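You operate a simulated robot arm through the tools that you are given. There is no shell and no other tool. Be economical: measure what you need, move in short steps, check, and stop when the job is done.

You run a simulated two-armed robot. Do the job below in one go: nothing can be reset, and whatever is moved stays where it is left.

Task
Band the black trays with the yellow roll: hold them on the mark and pull to 30 N.
Fine: the roll goes in the cup; over 50 N dents the trays; clinch, then set them on the PACKED mark. Set down upright: black trays.
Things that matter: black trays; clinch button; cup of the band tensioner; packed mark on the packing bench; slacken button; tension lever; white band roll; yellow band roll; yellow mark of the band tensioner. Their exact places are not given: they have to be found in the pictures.

Only the result counts: the job must be done as asked and must still hold three seconds after the hand-in. Knocking over, shifting, dropping, spilling or breaking anything else fails it.

Robot
Two 7-joint arms with two-finger parallel grippers on one trunk, on a base that drives. Base frame: it is fixed to the floor where the robot stands at the start and does not move with it; the origin is under the middle of the robot, x ahead of it, y to its left, z up. Lengths are in m, angles in degrees, forces in N, time in s.
The left shoulder is at the start at [0.07, 0.163, 1.27], the right one opposite. With the tool pointing down near the work surface each hand reaches from about 0.36 to 0.88 m from the robot's upright axis, wherever it stands, measured 20 degrees to its own side. Places, roughly: clinch button [0.4, 0.2, 0.9]; cup of the band tensioner [0.7, 0, 1]; packed mark on the packing bench [0.5, -0.2, 0.9]; slacken button [0.5, 0.2, 0.9]; tension lever [0.6, -0.1, 1]; yellow mark of the band tensioner [0.5, 0, 0.9]. Payload 3.43 kg a hand.
Tool frame (each hand has its own): the origin (TCP) lies between the finger pads and is the grasp point; the fingertips stand 0.034 m ahead of it; z points along the fingers, y is the line along which they close. Largest opening 0.128 m; finger width 0.024, thickness 0.012; the body of the gripper, 0.048 by 0.13 m, starts 0.096 m behind the TCP.
Orientation is that of the tool frame in the base frame, as a unit quaternion [w, x, y, z]. With the fingers straight down and closing along the base's y, the tool's x points along the base's -x, its y along +y and its z along -z.

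Tools
- The arms move only by the tool send_rows. It takes "left_commands", "right_commands" or both (then of equal length, played together; a hand with none holds still); each is one flat list of numbers, 7 for each row, row after row: the shift along the base's x, y, z in m, then the turn, a rotation vector about the base's x, y, z in rad, then the closure, from 0 (fully open) to 1 (shut). In form: [dx, dy, dz, rx, ry, rz, fingers, dx, dy, dz, rx, ry, rz, fingers, ...]. A call has 1 to 20 rows; each row shifts and turns the commanded pose from where the row before left it. Each row takes 0.2 s and may step no farther than 0.05 m and 8.6 degrees from the row before; otherwise, or with a gripper value out of range, the whole call is refused. Where a pose cannot be reached the arm comes as near as it can. A force on the tool above 80 N (or 10 N above the force at the start of the call, whichever is more), or a blocked arm, ends the call early, and 0.2 s more pass. The fingers move at their own pace (about 0.153 m/s each) and stop on an object; they squeeze with about 41 N. The grip force told is the motor's: it shows also when the fingers shut on nothing. Time passes only in rows, and 0.2 s behind the last, so rows that do not move let the fingers close. The reply holds the time, the measured pose of the TCP, the force on the tool along the base axes, the opening and the grip force, in the units named above and with some noise, with the torque about the TCP (base axes, N m) and any sound that the robot's microphone picked up.
- Cameras (640 x 400 px; columns grow to the right, rows downward): "scene" is now at [0.1326, -0.0083, 1.4874]; the picture's right is [-0.09, -1.00, 0.00], its down [-0.67, 0.06, -0.74] and it looks along [0.74, -0.07, -0.67] (base axes); focal length 214 px, centre (320, 200). "left" rides on the left gripper at [0.076, 0.011, -0.16] in its tool frame; the picture's right is [-0.15, 0.99, 0.00], its down [-0.88, -0.13, -0.46] and it looks along [-0.45, -0.07, 0.89] (tool axes); focal length 234 px, centre (320, 200). "right" rides on the right gripper at [0.076, -0.011, -0.16] in its tool frame; the picture's right is [0.15, 0.99, 0.00], its down [-0.88, 0.13, -0.46] and it looks along [-0.45, 0.07, 0.89] (tool axes); focal length 234 px, centre (320, 200).
- camera(camera): a new picture of that camera. The clock stands still meanwhile.
- lift_body(by): slides the trunk up (or, below 0, down) by that many m; the arms and the scene camera ride with it, the base frame stays. It gives what a move gives, with no picture.
- drive_base(legs): drives the robot by 1 to 6 legs, each [ahead, left, turn to the left] in m, m and degrees, along the robot's own axes; the way and the turn of a leg run together, so that a leg with both is an arc; at most 1.5 m and 180 degrees a leg. The arms and the cameras ride along, it lands a little off, and it stops where it bumps. It gives what a move gives.
- turn_head(pan, tilt): turns the head with the scene camera to pan (to the left, within 86 degrees either way) and tilt (down, from -29 to 69), counted from straight ahead of the robot. It gives what a move gives.
- point_at(camera, pixels): there is no depth. For up to 12 entries [column, row, z] of the newest picture of that camera ("zoom" is the newest enlarged one), the place [x, y] in the base frame at which the ray of that pixel passes the height z, good to about 0.002 m. The clock stands still meanwhile.
- close_up(camera, box): a new picture of the part [left, top, right, bottom] of that camera's present view, enlarged. The clock stands still meanwhile.
- close_job(): hands the job in; it is judged then, once.

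Go step by step. Measure first, check grasps and placings, and put right what went wrong. The budget is 80 turns and 78 pictures, counting those below and the enlarged ones. Unless the task says otherwise, let go and move clear before handing in, and close with one line.

The tools are called after "Call:" as name(argument=value, ...) on one line, values as JSON. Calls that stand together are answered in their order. send_rows: Moves the arms, as the interface text tells. Its arguments: {"type":"object","properties":{"left_commands":{"type":"array","items":{"type":"number"}},"right_commands":{"type":"array","items":{"type":"number"}}},"required":[]} The other tools are called the same way: lift_body (by) slides the trunk up or down; drive_base (legs) drives the base; turn_head (pan, tilt) turns the head that bears the scene camera; camera (camera) takes a picture; point_at (camera, pixels) gives the place at which the rays of pixels pass given heights; close_up (camera, box) takes an enlarged picture of a part of a camera's view; close_job () hands the job in.

At the start:

```text
time: 0.0
left_ee_pos: [0.4114, 0.1581, 1.3516]
left_tool_rot: [0.001, -0.001, 1.0, 0.0]
left_ft_force: [0.5, 0.1, -0.5]
left_ft_torque: [0.02, 0.0, 0.0]
left_grip_width: 0.128
left_gripper_force: 0.1
right_ee_pos: [0.3979, -0.1901, 1.3462]
right_tool_rot: [-0.001, 0.0, 1.0, 0.0]
right_ft_force: [-0.3, 0.5, 0.3]
right_ft_torque: [-0.04, -0.01, 0.01]
right_grip_width: 0.1281
right_gripper_force: 0.1
trunk travel left (down, up): [-0.75, 0.19]
robot x, y, heading: [0.0025, 0.0, 0.2]
head pan, tilt: [-5.3, 42.2]
```

scene: 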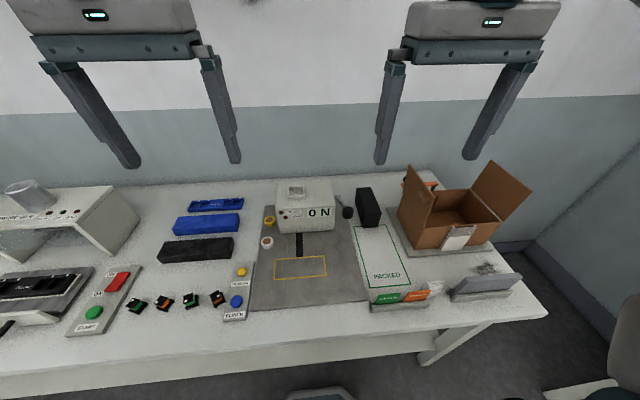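
right: 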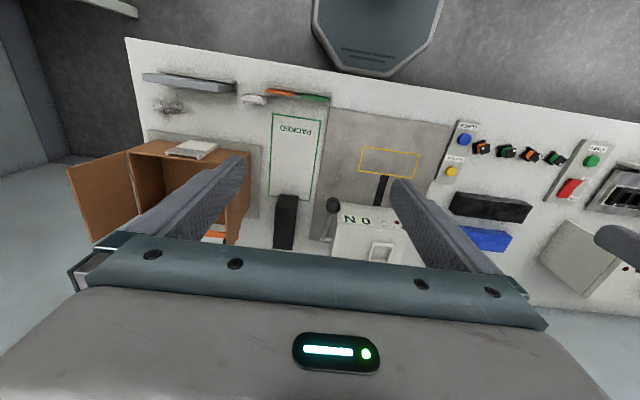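
left: 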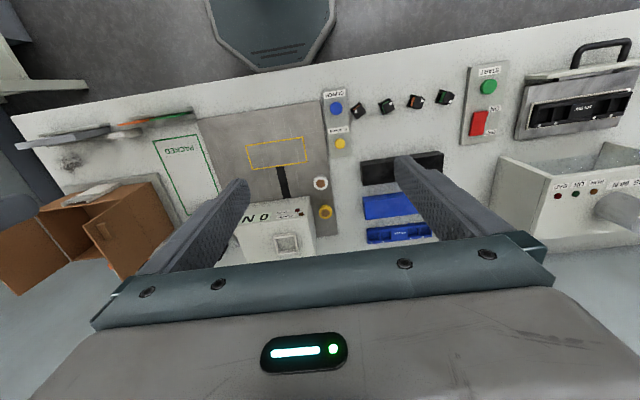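

The scene shows the tensioner (box at 305,205), rolls at (268,220) yellow and (266,242) white, black trays at (197,250), and a black block at (367,207). I'll take enlarged views to identify the details.

Call:
close_up(camera="scene", box=[220, 165, 380, 265])

Call:
close_up(camera="scene", box=[120, 190, 280, 330])

Call:
close_up(camera="scene", box=[330, 170, 450, 310])

```text
4.00 times, centred on (300, 215) of scene
```

zoom: 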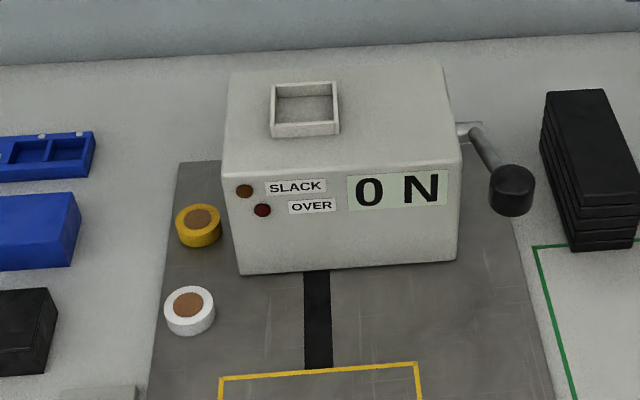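

```text
2.86 times, centred on (200, 260) of scene
```

zoom: 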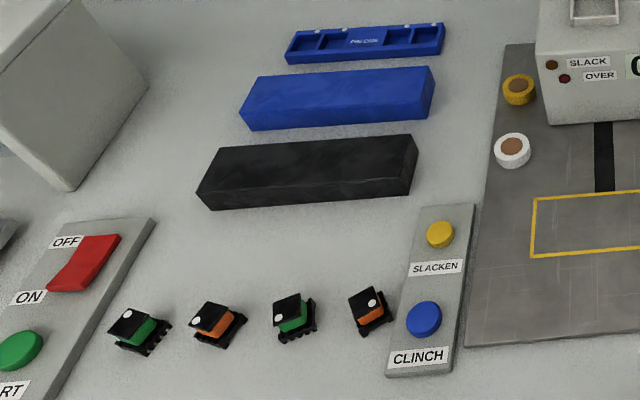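

```text
2.86 times, centred on (390, 240) of scene
```

zoom: 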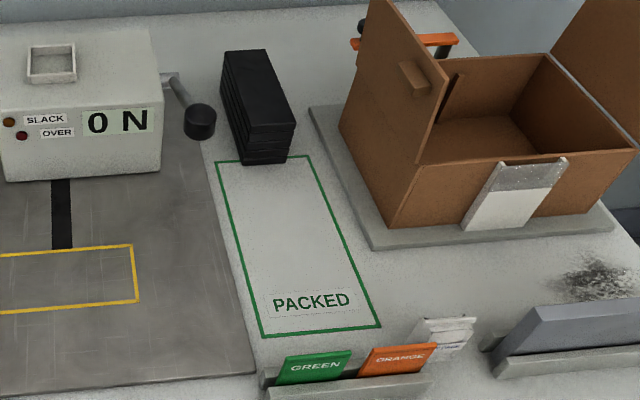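

The layered black stack at scene (367,207) is the tray stack; the solid black block at (197,250) is something else. I'll measure the tray stack and marks.

Call:
point_at(camera="zoom", pixels=[[243, 165, 0.86], [291, 160, 0.86], [244, 132, 0.9], [296, 122, 0.9], [224, 52, 0.9], [267, 49, 0.9], [214, 162, 0.86], [309, 156, 0.86], [381, 326, 0.86], [261, 338, 0.86], [200, 122, 0.98], [168, 80, 0.98]])

Call:
close_up(camera="scene", box=[220, 170, 380, 310])

Call:
close_up(camera="right", box=[240, 90, 480, 270])

```text
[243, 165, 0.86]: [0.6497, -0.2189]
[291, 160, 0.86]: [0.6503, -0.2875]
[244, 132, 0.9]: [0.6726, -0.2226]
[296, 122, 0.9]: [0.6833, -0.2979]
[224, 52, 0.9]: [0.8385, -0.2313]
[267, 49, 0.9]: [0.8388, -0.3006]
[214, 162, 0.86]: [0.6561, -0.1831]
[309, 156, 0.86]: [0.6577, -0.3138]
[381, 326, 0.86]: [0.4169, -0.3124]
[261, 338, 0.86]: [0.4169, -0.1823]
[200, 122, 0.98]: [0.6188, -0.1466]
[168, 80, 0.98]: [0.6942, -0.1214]
```

```text
2.86 times, centred on (300, 240) of scene
```

zoom: 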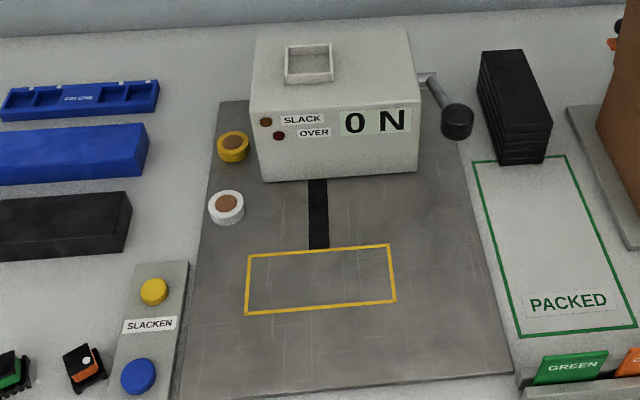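

```text
2.22 times, centred on (360, 180) of right
```

zoom: 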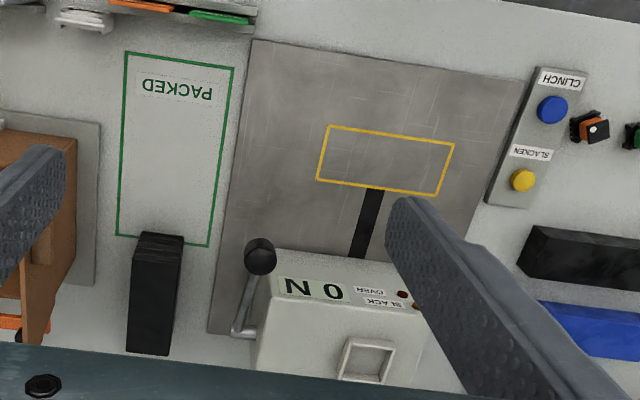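

Call:
point_at(camera="zoom", pixels=[[329, 126, 0.865], [454, 144, 0.865], [438, 196, 0.865], [317, 179, 0.865], [553, 109, 0.88], [522, 180, 0.88], [261, 257, 0.98], [374, 360, 1.0], [131, 261, 0.93], [182, 262, 0.93], [168, 356, 0.93], [128, 352, 0.93]])

Call:
close_up(camera="scene", box=[220, 170, 380, 310])

Call:
close_up(camera="left", box=[200, 80, 380, 260])

```text
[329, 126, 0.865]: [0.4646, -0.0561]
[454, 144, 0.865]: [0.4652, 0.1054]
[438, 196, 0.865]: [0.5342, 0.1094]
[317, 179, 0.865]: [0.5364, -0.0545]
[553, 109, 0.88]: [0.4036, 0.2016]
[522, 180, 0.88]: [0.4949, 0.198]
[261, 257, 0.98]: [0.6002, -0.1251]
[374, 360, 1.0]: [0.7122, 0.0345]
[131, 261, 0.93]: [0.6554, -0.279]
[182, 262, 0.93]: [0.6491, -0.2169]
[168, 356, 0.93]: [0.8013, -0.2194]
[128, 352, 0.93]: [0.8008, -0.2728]
```

```text
2.86 times, centred on (300, 240) of scene
```

zoom: 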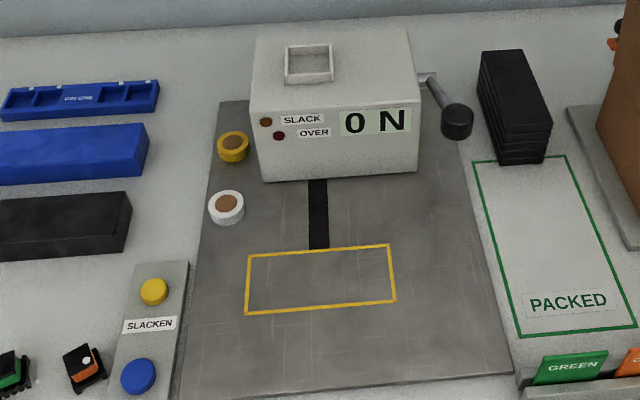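

```text
2.22 times, centred on (290, 170) of left
```

zoom: 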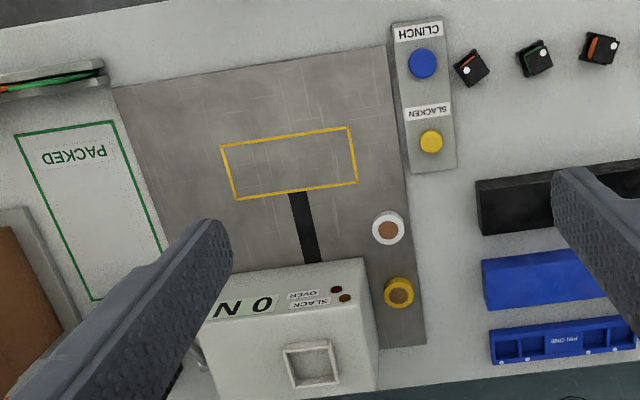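

Call:
point_at(camera="zoom", pixels=[[399, 291, 0.89], [399, 291, 0.9], [388, 227, 0.89], [385, 291, 0.89], [414, 291, 0.89], [423, 61, 0.88], [431, 141, 0.88], [313, 365, 1.0], [313, 365, 0.98], [285, 352, 1.0], [331, 342, 1.0], [338, 381, 1.0]])

Call:
point_at(camera="scene", pixels=[[269.5, 219.75, 0.89], [269.5, 219.75, 0.9], [267, 241, 0.89], [296.25, 192, 1.0], [296.25, 192, 0.98], [287.5, 186, 1.0], [304.5, 185.2, 1.0], [304.75, 198.25, 1.0], [348, 212.5, 0.98], [348, 212.5, 0.96], [275.5, 208, 0.98], [335.5, 205, 0.98]])

```text
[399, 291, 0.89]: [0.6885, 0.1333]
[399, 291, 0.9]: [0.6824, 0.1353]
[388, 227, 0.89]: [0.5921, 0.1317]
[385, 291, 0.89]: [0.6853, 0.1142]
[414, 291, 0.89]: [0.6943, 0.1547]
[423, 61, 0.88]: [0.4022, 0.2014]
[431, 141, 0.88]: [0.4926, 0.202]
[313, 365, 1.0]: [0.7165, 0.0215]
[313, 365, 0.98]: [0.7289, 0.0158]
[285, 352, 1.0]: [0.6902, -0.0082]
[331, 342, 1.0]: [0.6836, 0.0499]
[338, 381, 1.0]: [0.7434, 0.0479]
```

```text
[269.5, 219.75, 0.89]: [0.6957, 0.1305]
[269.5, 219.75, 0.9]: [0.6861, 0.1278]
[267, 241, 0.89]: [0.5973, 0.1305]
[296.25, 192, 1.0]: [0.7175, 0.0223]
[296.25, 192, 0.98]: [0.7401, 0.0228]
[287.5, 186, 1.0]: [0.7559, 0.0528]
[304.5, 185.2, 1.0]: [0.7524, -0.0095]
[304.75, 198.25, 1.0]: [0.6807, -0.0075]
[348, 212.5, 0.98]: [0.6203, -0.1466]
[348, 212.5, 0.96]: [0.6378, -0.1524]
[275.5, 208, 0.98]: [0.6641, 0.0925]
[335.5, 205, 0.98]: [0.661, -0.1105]
```

Trays are about 0.15×0.07×0.07 at (0.727,-0.25); the mark's long side runs along y, so they need a quarter turn. First the roll: I'll bring the left hand above the yellow roll at (0.688,0.131), turned to close along x.

Call:
send_rows(left_commands=[0.0252, -0.0025, -0.0255, 0, 0, -0.1428, 0.5, 0.0252, -0.0025, -0.0255, 0, 0, -0.1428, 0.5, 0.0252, -0.0025, -0.0255, 0, 0, -0.1428, 0.5, 0.0252, -0.0025, -0.0255, 0, 0, -0.1428, 0.5, 0.0252, -0.0025, -0.0255, 0, 0, -0.1428, 0.5, 0.0252, -0.0025, -0.0255, 0, 0, -0.1428, 0.5, 0.0252, -0.0025, -0.0255, 0, 0, -0.1428, 0.5, 0.0252, -0.0025, -0.0255, 0, 0, -0.1428, 0.5, 0.0252, -0.0025, -0.0255, 0, 0, -0.1428, 0.5, 0.0252, -0.0025, -0.0255, 0, 0, -0.1428, 0.5, 0.0252, -0.0025, -0.0255, 0, 0, -0.1428, 0.5, 0, 0, 0, 0, 0, 0, 0.5])

Call:
camera(camera="left")

Call:
camera(camera="scene")

```text
time: 2.6
left_ee_pos: [0.6884, 0.1299, 1.0708]
left_tool_rot: [0.0, 0.707, 0.707, 0.0]
left_ft_force: [-0.4, 0.9, 0.5]
left_ft_torque: [0.03, -0.05, -0.02]
left_grip_width: 0.0639
left_gripper_force: 0.1
right_ee_pos: [0.3982, -0.1893, 1.3468]
right_tool_rot: [0.001, 0.0, 1.0, -0.001]
right_ft_force: [-0.1, 0.4, 0.2]
right_ft_torque: [0.02, -0.04, 0.0]
right_grip_width: 0.128
right_gripper_force: 0.0
trunk travel left (down, up): [-0.75, 0.19]
robot x, y, heading: [0.0003, -0.0017, -0.5]
head pan, tilt: [-5.3, 42.2]
```

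```text
67 pictures are left
```

left: 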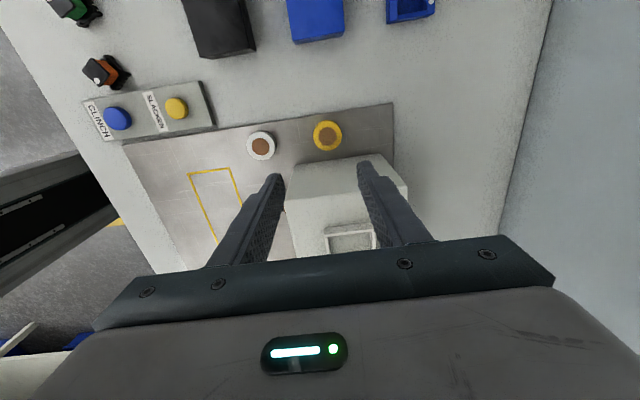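

```text
66 pictures are left
```

scene: 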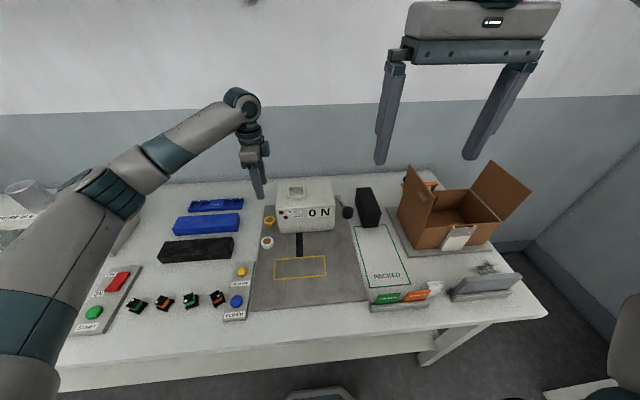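

The wrist turned fully; I'll measure the roll (327,135) and cup (350,237) exactly from here.

Call:
close_up(camera="left", box=[220, 100, 420, 260])

Call:
close_up(camera="right", box=[300, 180, 420, 270])

```text
2.50 times, centred on (320, 180) of left
```

zoom: 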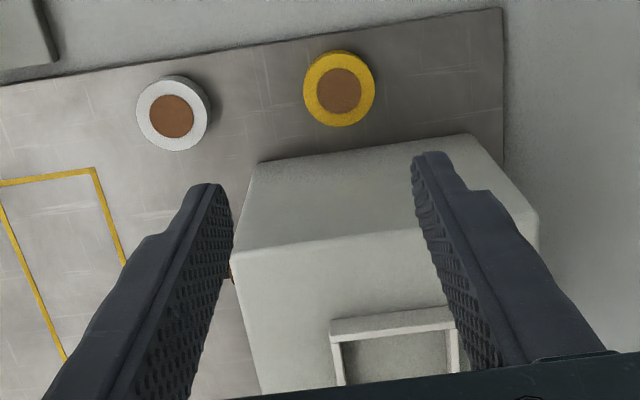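

```text
4.44 times, centred on (360, 225) of right
```

zoom: 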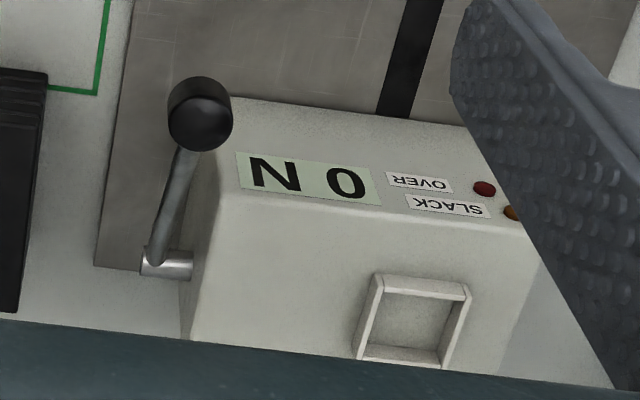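

Call:
point_at(camera="left", pixels=[[327.6, 136, 0.89], [327.6, 136, 0.9], [313, 136, 0.89], [342, 136, 0.89], [260.5, 146, 0.89]])

Call:
point_at(camera="zoom", pixels=[[200, 120, 0.98], [200, 120, 1.02], [155, 262, 0.98], [235, 98, 0.96], [420, 317, 1.0], [375, 275, 1.0], [468, 290, 1.0], [440, 368, 1.0], [358, 355, 1.0]])

```text
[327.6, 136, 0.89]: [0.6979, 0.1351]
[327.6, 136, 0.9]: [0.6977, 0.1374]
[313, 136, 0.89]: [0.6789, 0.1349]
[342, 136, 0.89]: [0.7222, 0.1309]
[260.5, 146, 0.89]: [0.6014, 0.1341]
```

```text
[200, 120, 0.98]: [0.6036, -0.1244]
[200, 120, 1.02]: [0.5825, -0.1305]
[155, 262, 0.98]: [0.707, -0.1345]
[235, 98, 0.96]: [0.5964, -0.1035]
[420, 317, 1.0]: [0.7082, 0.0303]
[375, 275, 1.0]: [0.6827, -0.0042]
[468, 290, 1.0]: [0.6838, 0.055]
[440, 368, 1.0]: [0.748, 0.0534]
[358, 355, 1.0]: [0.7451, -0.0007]
```

The roll is at (0.697,0.133), top about 0.887. Descend to it with TCP at 0.906 and close.

Call:
send_rows(left_commands=[0.0086, 0.003, -0.04, 0, 0, 0, 0.5, 0, 0, -0.045, 0, 0, 0, 0.5, 0, 0, -0.04, 0, 0, 0, 0.5, 0, 0, -0.025, 0, 0, 0, 0.5, 0, 0, -0.015, 0, 0, 0, 0.5, 0, 0, 0, 0, 0, 0, 0.5, 0, 0, 0, 0, 0, 0, 0.9, 0, 0, 0, 0, 0, 0, 0.9])

Call:
camera(camera="left")

```text
time: 4.4
left_ee_pos: [0.6973, 0.1329, 0.9063]
left_tool_rot: [0.0, 0.708, 0.707, 0.0]
left_ft_force: [-0.1, 0.6, 0.2]
left_ft_torque: [0.0, -0.04, 0.02]
left_grip_width: 0.0392
left_gripper_force: 41.1
right_ee_pos: [0.3984, -0.1904, 1.3455]
right_tool_rot: [0.0, 0.001, 1.0, 0.0]
right_ft_force: [0.0, 0.6, -0.2]
right_ft_torque: [0.0, 0.01, -0.01]
right_grip_width: 0.1281
right_gripper_force: 0.0
trunk travel left (down, up): [-0.75, 0.19]
robot x, y, heading: [-0.0001, 0.0012, -0.2]
head pan, tilt: [-5.3, 42.2]
```

```text
63 pictures are left
```

left: 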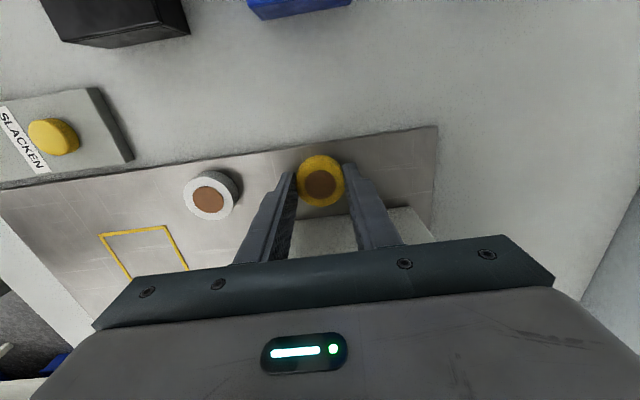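

Gripped (39 mm). Lift and carry above the cup.

Call:
send_rows(left_commands=[0, 0, 0.04, 0, 0, 0, 0.9, 0, 0, 0.045, 0, 0, 0, 0.9, 0, 0, 0.045, 0, 0, 0, 0.9, 0, 0, 0.04, 0, 0, 0, 0.9, 0.006, -0.037, 0, 0, 0, 0, 0.9, 0.006, -0.037, 0, 0, 0, 0, 0.9, 0.007, -0.037, 0, 0, 0, 0, 0.9, 0, 0, 0, 0, 0, 0, 0.9])

Call:
close_up(camera="scene", box=[240, 150, 360, 240])

Call:
camera(camera="left")

Call:
close_up(camera="right", box=[300, 180, 420, 270])

```text
time: 6.2
left_ee_pos: [0.7176, 0.0236, 1.0748]
left_tool_rot: [0.0, 0.707, 0.707, 0.0]
left_ft_force: [-0.2, -0.5, 0.2]
left_ft_torque: [-0.02, 0.04, -0.02]
left_grip_width: 0.0394
left_gripper_force: 40.8
right_ee_pos: [0.397, -0.1892, 1.3458]
right_tool_rot: [0.0, 0.0, 1.0, 0.0]
right_ft_force: [0.0, 0.2, -0.9]
right_ft_torque: [-0.03, -0.04, -0.01]
right_grip_width: 0.1281
right_gripper_force: 0.0
trunk travel left (down, up): [-0.75, 0.19]
robot x, y, heading: [-0.0008, -0.0013, -0.1]
head pan, tilt: [-5.3, 42.2]
```

```text
4.44 times, centred on (300, 195) of scene
```

zoom: 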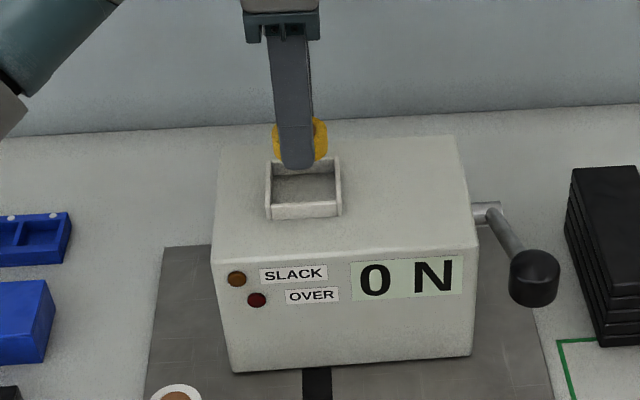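

```text
61 pictures are left
```

left: 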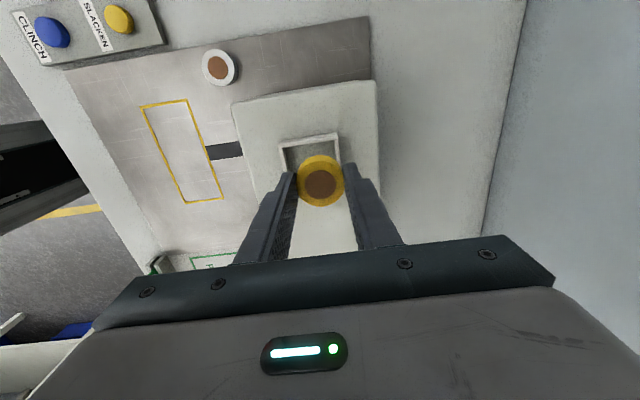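

```text
4.44 times, centred on (360, 225) of right
```

zoom: 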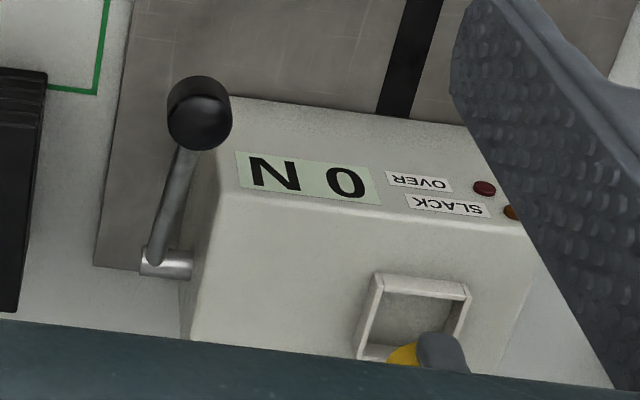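

Call:
point_at(camera="left", pixels=[[279, 143, 1.0], [337, 133, 1.0], [279, 143, 0.98], [337, 133, 0.98], [232, 103, 0.98], [376, 80, 0.98]])

```text
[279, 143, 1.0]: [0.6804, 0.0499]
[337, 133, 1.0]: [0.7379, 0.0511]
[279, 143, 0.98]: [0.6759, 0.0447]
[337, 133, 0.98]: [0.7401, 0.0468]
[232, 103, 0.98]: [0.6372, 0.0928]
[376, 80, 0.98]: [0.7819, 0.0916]
```

Views agree on the cup centre being x≈0.709, rim about 1.008. Shift back 8 mm and lower until just in the rim.

Call:
send_rows(left_commands=[-0.0085, -0.001, 0, 0, 0, 0, 0.9, 0, 0, -0.015, 0, 0, 0, 0.9, 0, 0, -0.01, 0, 0, 0, 0.9, 0, 0, 0, 0, 0, 0, 0.9])

Call:
close_up(camera="left", box=[240, 100, 400, 220])

Call:
close_up(camera="scene", box=[270, 165, 330, 210])

```text
time: 7.2
left_ee_pos: [0.7076, 0.0196, 1.0501]
left_tool_rot: [0.0, 0.707, 0.707, 0.0]
left_ft_force: [-0.4, 0.7, 0.4]
left_ft_torque: [-0.02, 0.0, 0.02]
left_grip_width: 0.0395
left_gripper_force: 41.0
right_ee_pos: [0.3976, -0.1911, 1.3458]
right_tool_rot: [-0.001, 0.0, 1.0, 0.0]
right_ft_force: [-0.3, 0.3, -0.3]
right_ft_torque: [0.01, -0.01, 0.02]
right_grip_width: 0.128
right_gripper_force: 0.1
trunk travel left (down, up): [-0.75, 0.19]
robot x, y, heading: [-0.0028, -0.0008, -0.1]
head pan, tilt: [-5.3, 42.2]
```

```text
3.33 times, centred on (320, 160) of left
```

zoom: 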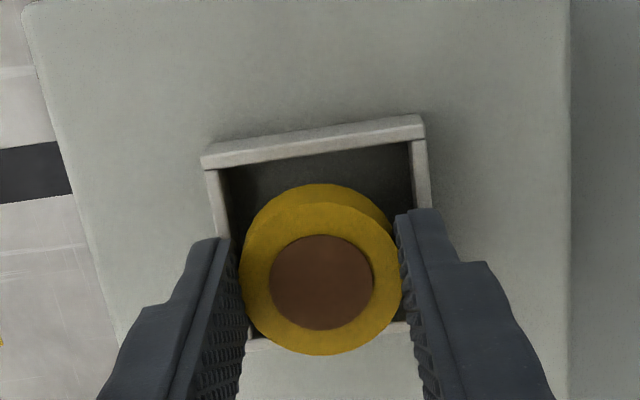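

```text
8.89 times, centred on (300, 188) of scene
```

zoom: 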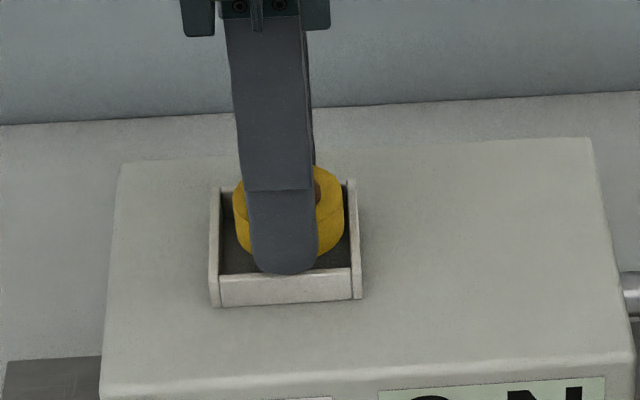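

Roll sits within the cup walls in both views; small +x nudge, lower slightly and open.

Call:
send_rows(left_commands=[0.0025, 0.001, -0.005, 0, 0, 0, 0.9, 0, 0, 0, 0, 0, 0, 0.9, 0, 0, 0, 0, 0, 0, 0.5, 0, 0, 0, 0, 0, 0, 0.5, 0, 0, 0.03, 0, 0, 0, 0.5, 0, 0, 0.04, 0, 0, 0, 0.5, 0, 0, 0, 0, 0, 0, 0.5])

Call:
close_up(camera="left", box=[240, 100, 400, 220])

Call:
close_up(camera="scene", box=[260, 160, 360, 235])

```text
time: 8.8
left_ee_pos: [0.7099, 0.023, 1.1174]
left_tool_rot: [0.0, 0.706, 0.708, -0.001]
left_ft_force: [-0.9, 0.7, 0.2]
left_ft_torque: [0.0, 0.01, 0.02]
left_grip_width: 0.0639
left_gripper_force: 0.0
right_ee_pos: [0.3997, -0.1898, 1.3448]
right_tool_rot: [0.0, 0.0, 1.0, 0.0]
right_ft_force: [-0.1, -0.6, -0.2]
right_ft_torque: [-0.01, 0.02, -0.01]
right_grip_width: 0.1279
right_gripper_force: 0.1
trunk travel left (down, up): [-0.75, 0.19]
robot x, y, heading: [-0.003, -0.0025, 0.0]
head pan, tilt: [-5.3, 42.2]
```

```text
3.33 times, centred on (320, 160) of left
```

zoom: 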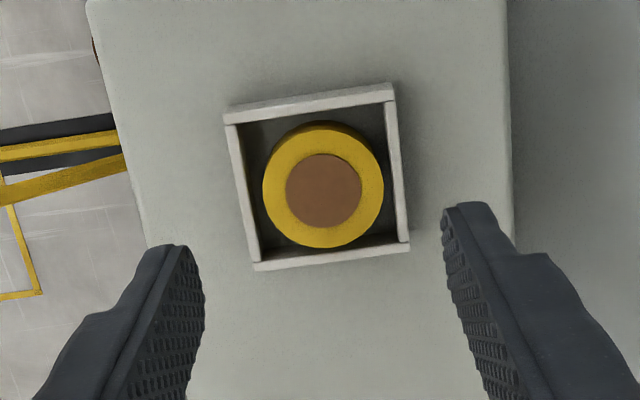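

```text
5.33 times, centred on (310, 198) of scene
```

zoom: 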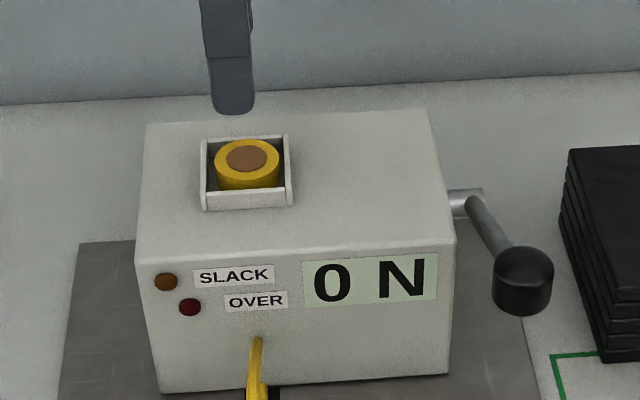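

The roll is seated in the cup and a band loop appeared. Retract the left hand, swing the right above the trays (x≈0.727, y≈-0.25), and look.

Call:
send_rows(left_commands=[-0.02, 0.02, 0.03, 0, 0, 0, 0.3, -0.04, 0.03, 0.02, 0, 0, 0, 0.3, -0.04, 0.03, 0, 0, 0, 0, 0.3, -0.04, 0.03, 0, 0, 0, 0, 0.3, -0.04, 0.03, 0, 0, 0, 0, 0.3, -0.03, 0.03, 0, 0, 0, 0, 0.3, 0, 0.03, 0, 0, 0, 0, 0.3, 0, 0.03, 0, 0, 0, 0, 0.3, 0, 0, 0, 0, 0, 0, 0.3, 0, 0, 0, 0, 0, 0, 0.3], right_commands=[0.033, -0.006, -0.02, 0, 0, 0, 0.3, 0.033, -0.006, -0.02, 0, 0, 0, 0.3, 0.033, -0.006, -0.02, 0, 0, 0, 0.3, 0.033, -0.006, -0.02, 0, 0, 0, 0.3, 0.033, -0.006, -0.02, 0, 0, 0, 0.3, 0.033, -0.006, -0.02, 0, 0, 0, 0.3, 0.033, -0.006, -0.02, 0, 0, 0, 0.3, 0.033, -0.006, -0.02, 0, 0, 0, 0.3, 0.033, -0.006, -0.02, 0, 0, 0, 0.3, 0.031, -0.006, -0.02, 0, 0, 0, 0.3])

Call:
camera(camera="right")

Call:
camera(camera="scene")

Call:
close_up(camera="scene", box=[240, 170, 400, 300])

```text
refused: row 2 steps farther than a row can; nothing moved
```

```text
55 pictures are left
```

right: 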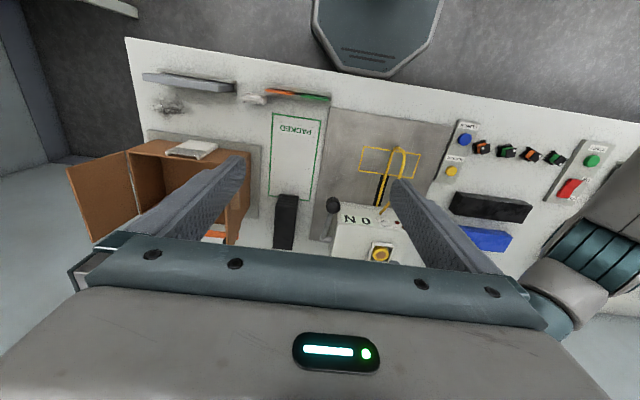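

```text
54 pictures are left
```

scene: 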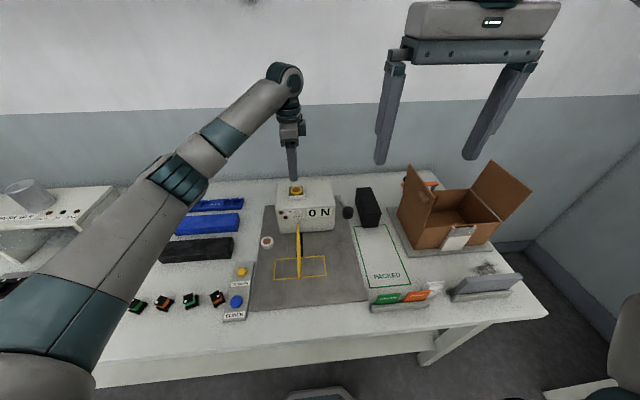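

```text
3.08 times, centred on (320, 235) of scene
```

zoom: 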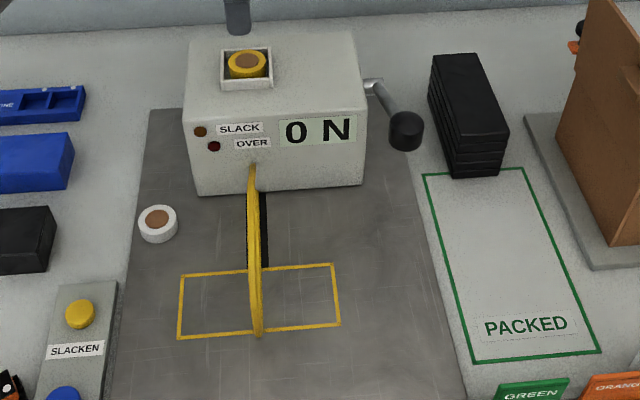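

A band loop now stands over the mark, so trays must be threaded through it sideways along y. Redo the move with legal steps.

Call:
send_rows(left_commands=[-0.02, 0.02, 0.03, 0, 0, 0, 0.3, -0.035, 0.027, 0.015, 0, 0, 0, 0.3, -0.035, 0.03, 0, 0, 0, 0, 0.3, -0.035, 0.03, 0, 0, 0, 0, 0.3, -0.035, 0.03, 0, 0, 0, 0, 0.3, -0.03, 0.03, 0, 0, 0, 0, 0.3, 0, 0.03, 0, 0, 0, 0, 0.3, 0, 0.03, 0, 0, 0, 0, 0.3, 0, 0, 0, 0, 0, 0, 0.3, 0, 0, 0, 0, 0, 0, 0.3], right_commands=[0.028, -0.006, -0.02, 0, 0, 0, 0.3, 0.028, -0.006, -0.02, 0, 0, 0, 0.3, 0.028, -0.006, -0.02, 0, 0, 0, 0.3, 0.028, -0.006, -0.02, 0, 0, 0, 0.3, 0.028, -0.006, -0.02, 0, 0, 0, 0.3, 0.028, -0.006, -0.02, 0, 0, 0, 0.3, 0.028, -0.006, -0.02, 0, 0, 0, 0.3, 0.028, -0.006, -0.02, 0, 0, 0, 0.3, 0.028, -0.006, -0.02, 0, 0, 0, 0.3, 0.028, -0.006, -0.02, 0, 0, 0, 0.3])

Call:
camera(camera="right")

Call:
camera(camera="left")

Call:
close_up(camera="scene", box=[260, 190, 360, 290])

```text
time: 11.0
left_ee_pos: [0.5232, 0.251, 1.1615]
left_tool_rot: [-0.001, 0.707, 0.707, 0.0]
left_ft_force: [-0.2, -0.5, 0.7]
left_ft_torque: [-0.02, 0.0, 0.03]
left_grip_width: 0.0898
left_gripper_force: 0.0
right_ee_pos: [0.6801, -0.248, 1.1447]
right_tool_rot: [-0.001, 0.0, 1.0, -0.001]
right_ft_force: [0.0, -0.3, -0.6]
right_ft_torque: [0.03, 0.02, 0.0]
right_grip_width: 0.0899
right_gripper_force: 0.0
trunk travel left (down, up): [-0.75, 0.19]
robot x, y, heading: [-0.0016, 0.001, -0.0]
head pan, tilt: [-5.3, 42.2]
```

```text
52 pictures are left
```

right: 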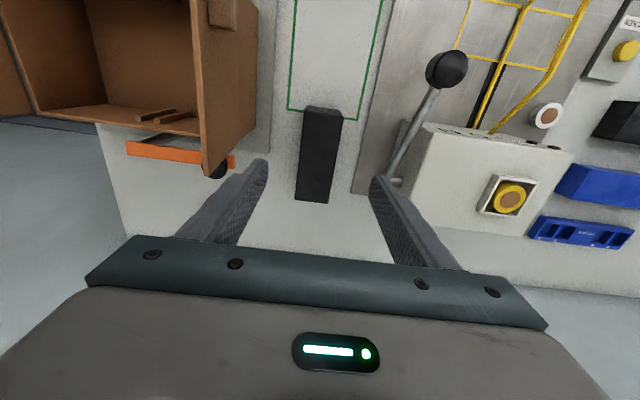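

```text
51 pictures are left
```

left: 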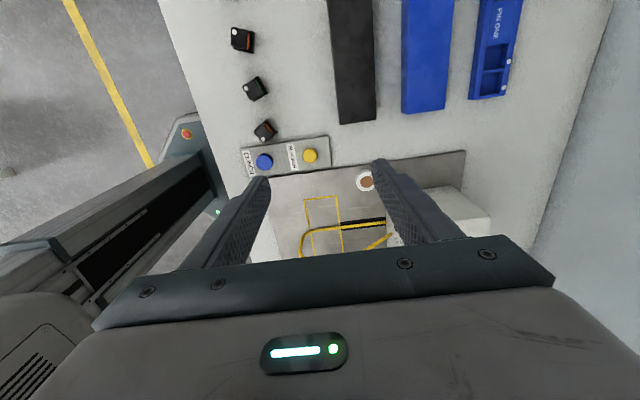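

```text
4.00 times, centred on (310, 240) of scene
```

zoom: 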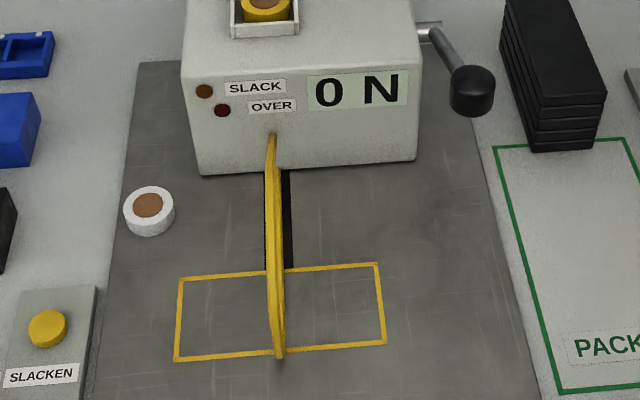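

Call:
point_at(camera="right", pixels=[[447, 70, 0.98], [447, 70, 1.03], [303, 116, 0.93], [341, 120, 0.93], [332, 202, 0.93], [296, 199, 0.93], [258, 75, 1.05], [230, 160, 1.0], [550, 72, 0.95], [494, 131, 0.95]])

Call:
point_at(camera="zoom", pixels=[[472, 91, 0.98], [472, 91, 1.03], [451, 91, 1.0], [494, 91, 1.0], [280, 356, 0.87], [280, 356, 0.9], [272, 133, 0.95]])

Call:
close_up(camera="right", box=[240, 0, 600, 220])

```text
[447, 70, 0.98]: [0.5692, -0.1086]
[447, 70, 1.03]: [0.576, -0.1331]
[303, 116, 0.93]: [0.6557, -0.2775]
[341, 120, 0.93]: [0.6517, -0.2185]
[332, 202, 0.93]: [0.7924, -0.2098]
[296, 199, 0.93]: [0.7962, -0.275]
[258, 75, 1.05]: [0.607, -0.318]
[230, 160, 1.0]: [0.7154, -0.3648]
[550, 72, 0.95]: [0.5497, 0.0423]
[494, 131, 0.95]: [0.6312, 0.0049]
```

```text
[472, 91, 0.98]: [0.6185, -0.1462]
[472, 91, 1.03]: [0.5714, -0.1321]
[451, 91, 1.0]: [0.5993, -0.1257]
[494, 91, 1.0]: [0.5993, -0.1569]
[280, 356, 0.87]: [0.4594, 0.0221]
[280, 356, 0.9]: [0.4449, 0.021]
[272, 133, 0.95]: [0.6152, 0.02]
```

```text
1.78 times, centred on (420, 110) of right
```

zoom: 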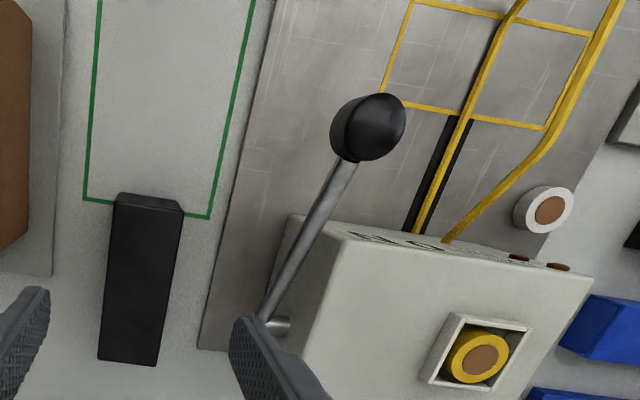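

Knob is at (0.575,-0.133,1.03), and the loop top is about 0.98. I'll grip the trays 3 cm toward their near end (x≈0.695), covering all layers, so the fingers stay clear of the band later.

Call:
send_rows(right_commands=[0.015, 0, -0.03, 0, 0, 0, 0.3, 0, 0, -0.048, 0, 0, 0, 0.3, 0, 0, -0.048, 0, 0, 0, 0.3, 0, 0, -0.04, 0, 0, 0, 0.3, 0, 0, -0.03, 0, 0, 0, 0.3, 0, 0, -0.025, 0, 0, 0, 0.3, 0, 0, -0.015, 0, 0, 0, 0.3, 0, 0, -0.009, 0, 0, 0, 0.3, 0, 0, 0, 0, 0, 0, 0.3])

Call:
camera(camera="right")

Call:
close_up(camera="scene", box=[320, 150, 440, 240])

```text
time: 13.0
left_ee_pos: [0.5209, 0.2511, 1.1629]
left_tool_rot: [0.0, 0.706, 0.708, -0.001]
left_ft_force: [0.6, 1.2, 1.6]
left_ft_torque: [0.04, 0.05, -0.01]
left_grip_width: 0.0897
left_gripper_force: 0.0
right_ee_pos: [0.6937, -0.2471, 0.9052]
right_tool_rot: [0.002, -0.001, 1.0, -0.001]
right_ft_force: [0.0, -0.3, -0.2]
right_ft_torque: [0.0, 0.0, 0.01]
right_grip_width: 0.0895
right_gripper_force: 0.0
trunk travel left (down, up): [-0.75, 0.19]
robot x, y, heading: [0.0009, -0.0012, 0.2]
head pan, tilt: [-5.3, 42.2]
```

```text
48 pictures are left
```

right: 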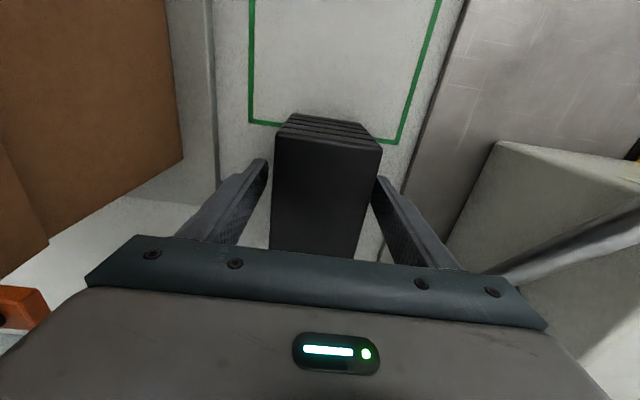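

```text
4.44 times, centred on (380, 195) of scene
```

zoom: 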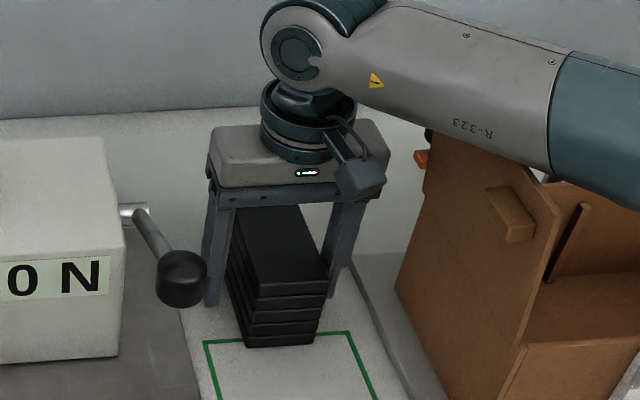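

Fingers straddle the stack cleanly. Lower 3 mm, close and lift a little to test.

Call:
send_rows(right_commands=[0, 0, -0.004, 0, 0, 0, 0.3, 0, 0, 0, 0, 0, 0, 0.6, 0, 0, 0, 0, 0, 0, 0.8, 0, 0, 0, 0, 0, 0, 0.8, 0, 0, 0.01, 0, 0, 0, 0.8, 0, 0, 0.01, 0, 0, 0, 0.8, 0, 0, 0, 0, 0, 0, 0.8])

Call:
close_up(camera="scene", box=[320, 150, 440, 240])

Call:
camera(camera="right")

```text
time: 14.6
left_ee_pos: [0.5216, 0.2507, 1.161]
left_tool_rot: [0.0, 0.707, 0.708, 0.0]
left_ft_force: [-0.7, 0.2, 0.7]
left_ft_torque: [-0.04, -0.03, 0.0]
left_grip_width: 0.0895
left_gripper_force: 0.0
right_ee_pos: [0.6916, -0.2499, 0.9153]
right_tool_rot: [0.0, 0.0, 1.0, -0.001]
right_ft_force: [0.8, 0.4, -2.4]
right_ft_torque: [0.0, 0.07, 0.0]
right_grip_width: 0.0597
right_gripper_force: 41.2
trunk travel left (down, up): [-0.75, 0.19]
robot x, y, heading: [-0.0016, 0.0013, 0.4]
head pan, tilt: [-5.3, 42.2]
```

```text
4.44 times, centred on (380, 195) of scene
```

zoom: 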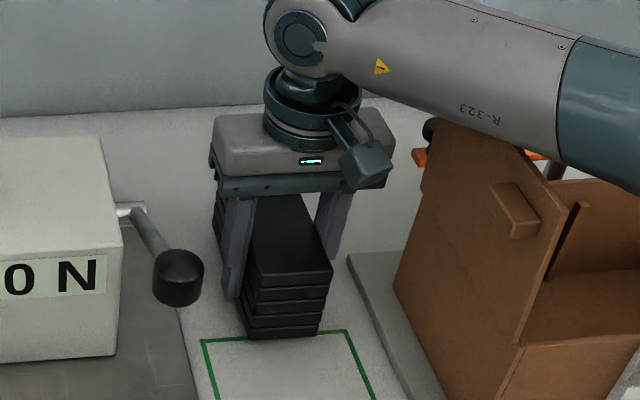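

```text
45 pictures are left
```

right: 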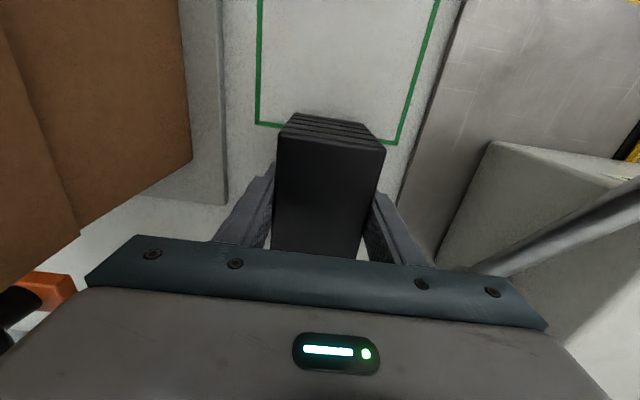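

All five layers lifted level (2.4 N). Raise, pull back to x≈0.42 and make the quarter turn in clear space.

Call:
send_rows(right_commands=[0, 0, 0.035, 0, 0, 0, 0.8, 0, 0, 0.03, 0, 0, 0, 0.8, -0.03, 0, 0, 0, 0, 0, 0.8, -0.045, 0, 0, 0, 0, 0, 0.8, -0.045, 0, 0, 0, 0, 0, 0.8, -0.045, 0, 0, 0, 0, 0, 0.8, -0.045, 0, 0, 0, 0, 0, 0.8, -0.045, 0, 0, 0, 0, 0.1428, 0.8, -0.015, 0, 0, 0, 0, 0.1428, 0.8, 0, 0, 0, 0, 0, 0.1428, 0.8, 0, 0, 0, 0, 0, 0.1428, 0.8, 0, 0, 0, 0, 0, 0.1428, 0.8, 0, 0, 0, 0, 0, 0.1428, 0.8, 0, 0, 0, 0, 0, 0.1428, 0.8, 0, 0, 0, 0, 0, 0.1428, 0.8, 0, 0, 0, 0, 0, 0.1428, 0.8, 0, 0, 0, 0, 0, 0.1428, 0.8, 0, 0, 0, 0, 0, 0.1428, 0.8, 0, 0, 0, 0, 0, 0, 0.8])

Call:
camera(camera="scene")

Call:
camera(camera="right")

```text
time: 18.6
left_ee_pos: [0.5197, 0.2456, 1.1645]
left_tool_rot: [-0.002, 0.707, 0.707, 0.003]
left_ft_force: [-0.5, -1.1, 1.0]
left_ft_torque: [0.08, -0.03, 0.0]
left_grip_width: 0.0896
left_gripper_force: 0.0
right_ee_pos: [0.4097, -0.208, 0.9721]
right_tool_rot: [0.005, -0.706, 0.708, 0.0]
right_ft_force: [0.6, -0.8, -2.2]
right_ft_torque: [0.07, 0.01, 0.01]
right_grip_width: 0.0596
right_gripper_force: 40.6
right hand out of reach, approached as far as the arm can: row 16, 17, 18
trunk travel left (down, up): [-0.75, 0.19]
robot x, y, heading: [0.0006, -0.0, 0.0]
head pan, tilt: [-5.3, 42.2]
```

```text
44 pictures are left
```

scene: 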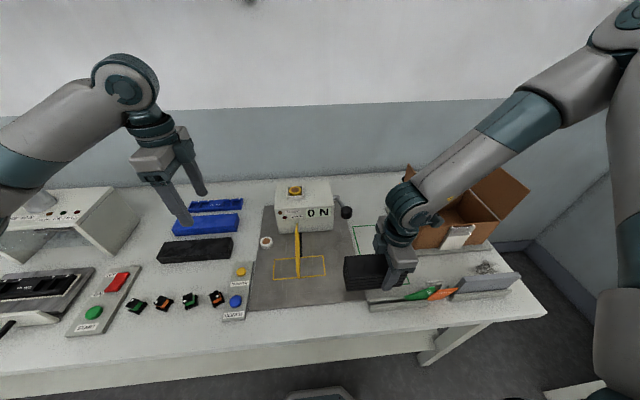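

```text
43 pictures are left
```

right: 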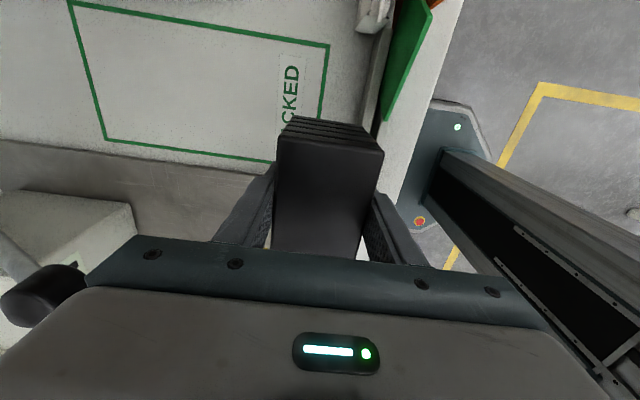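

The trays are turned and level; the arm limited y to -0.208. Move in short steps toward x 0.47, y -0.12 and check the readings.

Call:
send_rows(right_commands=[0.02, 0.02, 0, 0, 0, 0, 0.8, 0.02, 0.02, 0, 0, 0, 0, 0.8, 0.01, 0.01, 0, 0, 0, 0, 0.8, 0, 0, 0, 0, 0, 0, 0.8])

```text
time: 19.6
left_ee_pos: [0.522, 0.2505, 1.1619]
left_tool_rot: [0.0, 0.708, 0.707, -0.001]
left_ft_force: [1.0, -0.3, -0.3]
left_ft_torque: [-0.02, -0.01, 0.02]
left_grip_width: 0.0895
left_gripper_force: 0.1
right_ee_pos: [0.4355, -0.1536, 0.968]
right_tool_rot: [0.0, 0.707, -0.707, 0.0]
right_ft_force: [-0.1, 0.6, -2.7]
right_ft_torque: [-0.11, -0.01, -0.01]
right_grip_width: 0.0596
right_gripper_force: 41.5
right hand out of reach, approached as far as the arm can: row 1, 2
trunk travel left (down, up): [-0.75, 0.19]
robot x, y, heading: [0.0003, 0.0001, -0.2]
head pan, tilt: [-5.3, 42.2]
```

Call:
send_rows(right_commands=[0.014, 0.018, 0, 0, 0, 0, 0.8, 0.02, 0.02, 0, 0, 0, 0, 0.8, 0.02, 0.014, 0, 0, 0, 0, 0.8, 0, 0, 0, 0, 0, 0, 0.8])

Call:
close_up(camera="scene", box=[240, 170, 400, 300])

Call:
camera(camera="left")

Call:
camera(camera="right")

```text
time: 20.6
left_ee_pos: [0.5228, 0.2504, 1.1622]
left_tool_rot: [0.0, 0.707, 0.707, -0.001]
left_ft_force: [0.0, -0.9, -0.2]
left_ft_torque: [-0.02, 0.01, 0.01]
left_grip_width: 0.0896
left_gripper_force: 0.0
right_ee_pos: [0.4463, -0.1387, 0.9651]
right_tool_rot: [0.002, -0.706, 0.709, -0.003]
right_ft_force: [0.1, -0.2, -2.8]
right_ft_torque: [-0.08, 0.02, -0.02]
right_grip_width: 0.0598
right_gripper_force: 41.2
right hand out of reach, approached as far as the arm can: row 1, 2, 3
trunk travel left (down, up): [-0.75, 0.19]
robot x, y, heading: [-0.0018, -0.0051, -0.1]
head pan, tilt: [-5.3, 42.2]
```

```text
3.08 times, centred on (320, 235) of scene
```

zoom: 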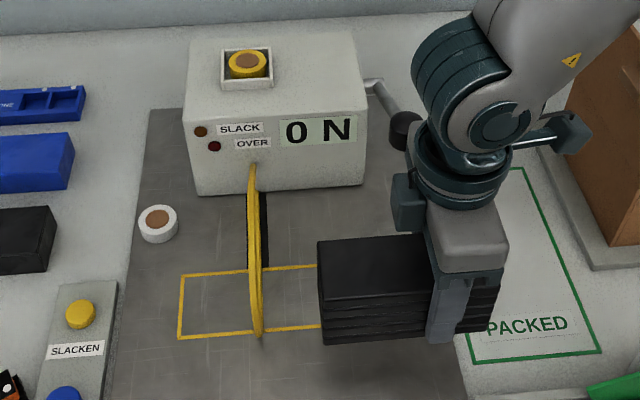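

```text
41 pictures are left
```

left: 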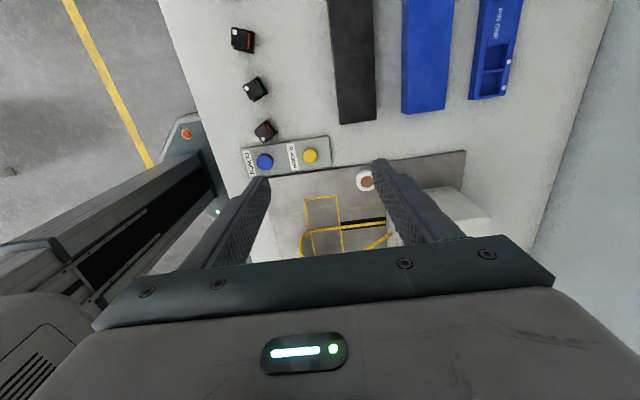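

```text
40 pictures are left
```

right: 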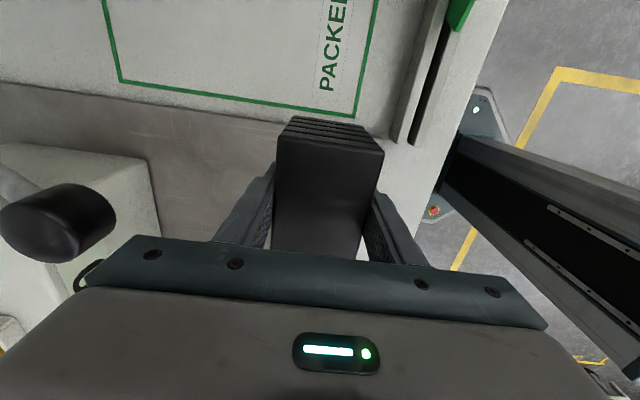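

The right arm is folded too close in to hold this orientation. I'll raise the trays slightly and back the base up 0.12 m to give the arms room.

Call:
send_rows(right_commands=[0, 0, 0.03, 0, 0, 0, 0.8, 0, 0, 0.03, 0, 0, 0, 0.8, 0, 0, 0, 0, 0, 0, 0.8])

Call:
drive_base(legs=[[-0.12, 0, 0]])

```text
time: 21.4
left_ee_pos: [0.5225, 0.25, 1.1613]
left_tool_rot: [0.0, 0.707, 0.707, 0.0]
left_ft_force: [0.7, 0.2, -0.4]
left_ft_torque: [0.02, 0.01, -0.01]
left_grip_width: 0.0897
left_gripper_force: 0.1
right_ee_pos: [0.4451, -0.1387, 0.9636]
right_tool_rot: [0.002, -0.706, 0.708, -0.003]
right_ft_force: [0.8, -0.1, -2.9]
right_ft_torque: [-0.05, 0.02, -0.02]
right_grip_width: 0.0597
right_gripper_force: 40.9
right hand out of reach, approached as far as the arm can: row 1, 2
trunk travel left (down, up): [-0.75, 0.19]
robot x, y, heading: [-0.0019, 0.0014, -0.1]
head pan, tilt: [-5.3, 42.2]
```

```text
time: 22.6
left_ee_pos: [0.405, 0.2483, 1.1628]
left_tool_rot: [-0.001, 0.708, 0.707, 0.0]
left_ft_force: [0.4, -0.3, 0.0]
left_ft_torque: [-0.04, -0.01, 0.05]
left_grip_width: 0.0899
left_gripper_force: 0.1
right_ee_pos: [0.3278, -0.1411, 0.9648]
right_tool_rot: [0.002, -0.704, 0.71, -0.002]
right_ft_force: [0.0, 0.4, -2.7]
right_ft_torque: [-0.07, 0.01, 0.0]
right_grip_width: 0.0594
right_gripper_force: 41.1
trunk travel left (down, up): [-0.75, 0.19]
robot x, y, heading: [-0.1165, 0.0008, -0.2]
head pan, tilt: [-5.3, 42.2]
```

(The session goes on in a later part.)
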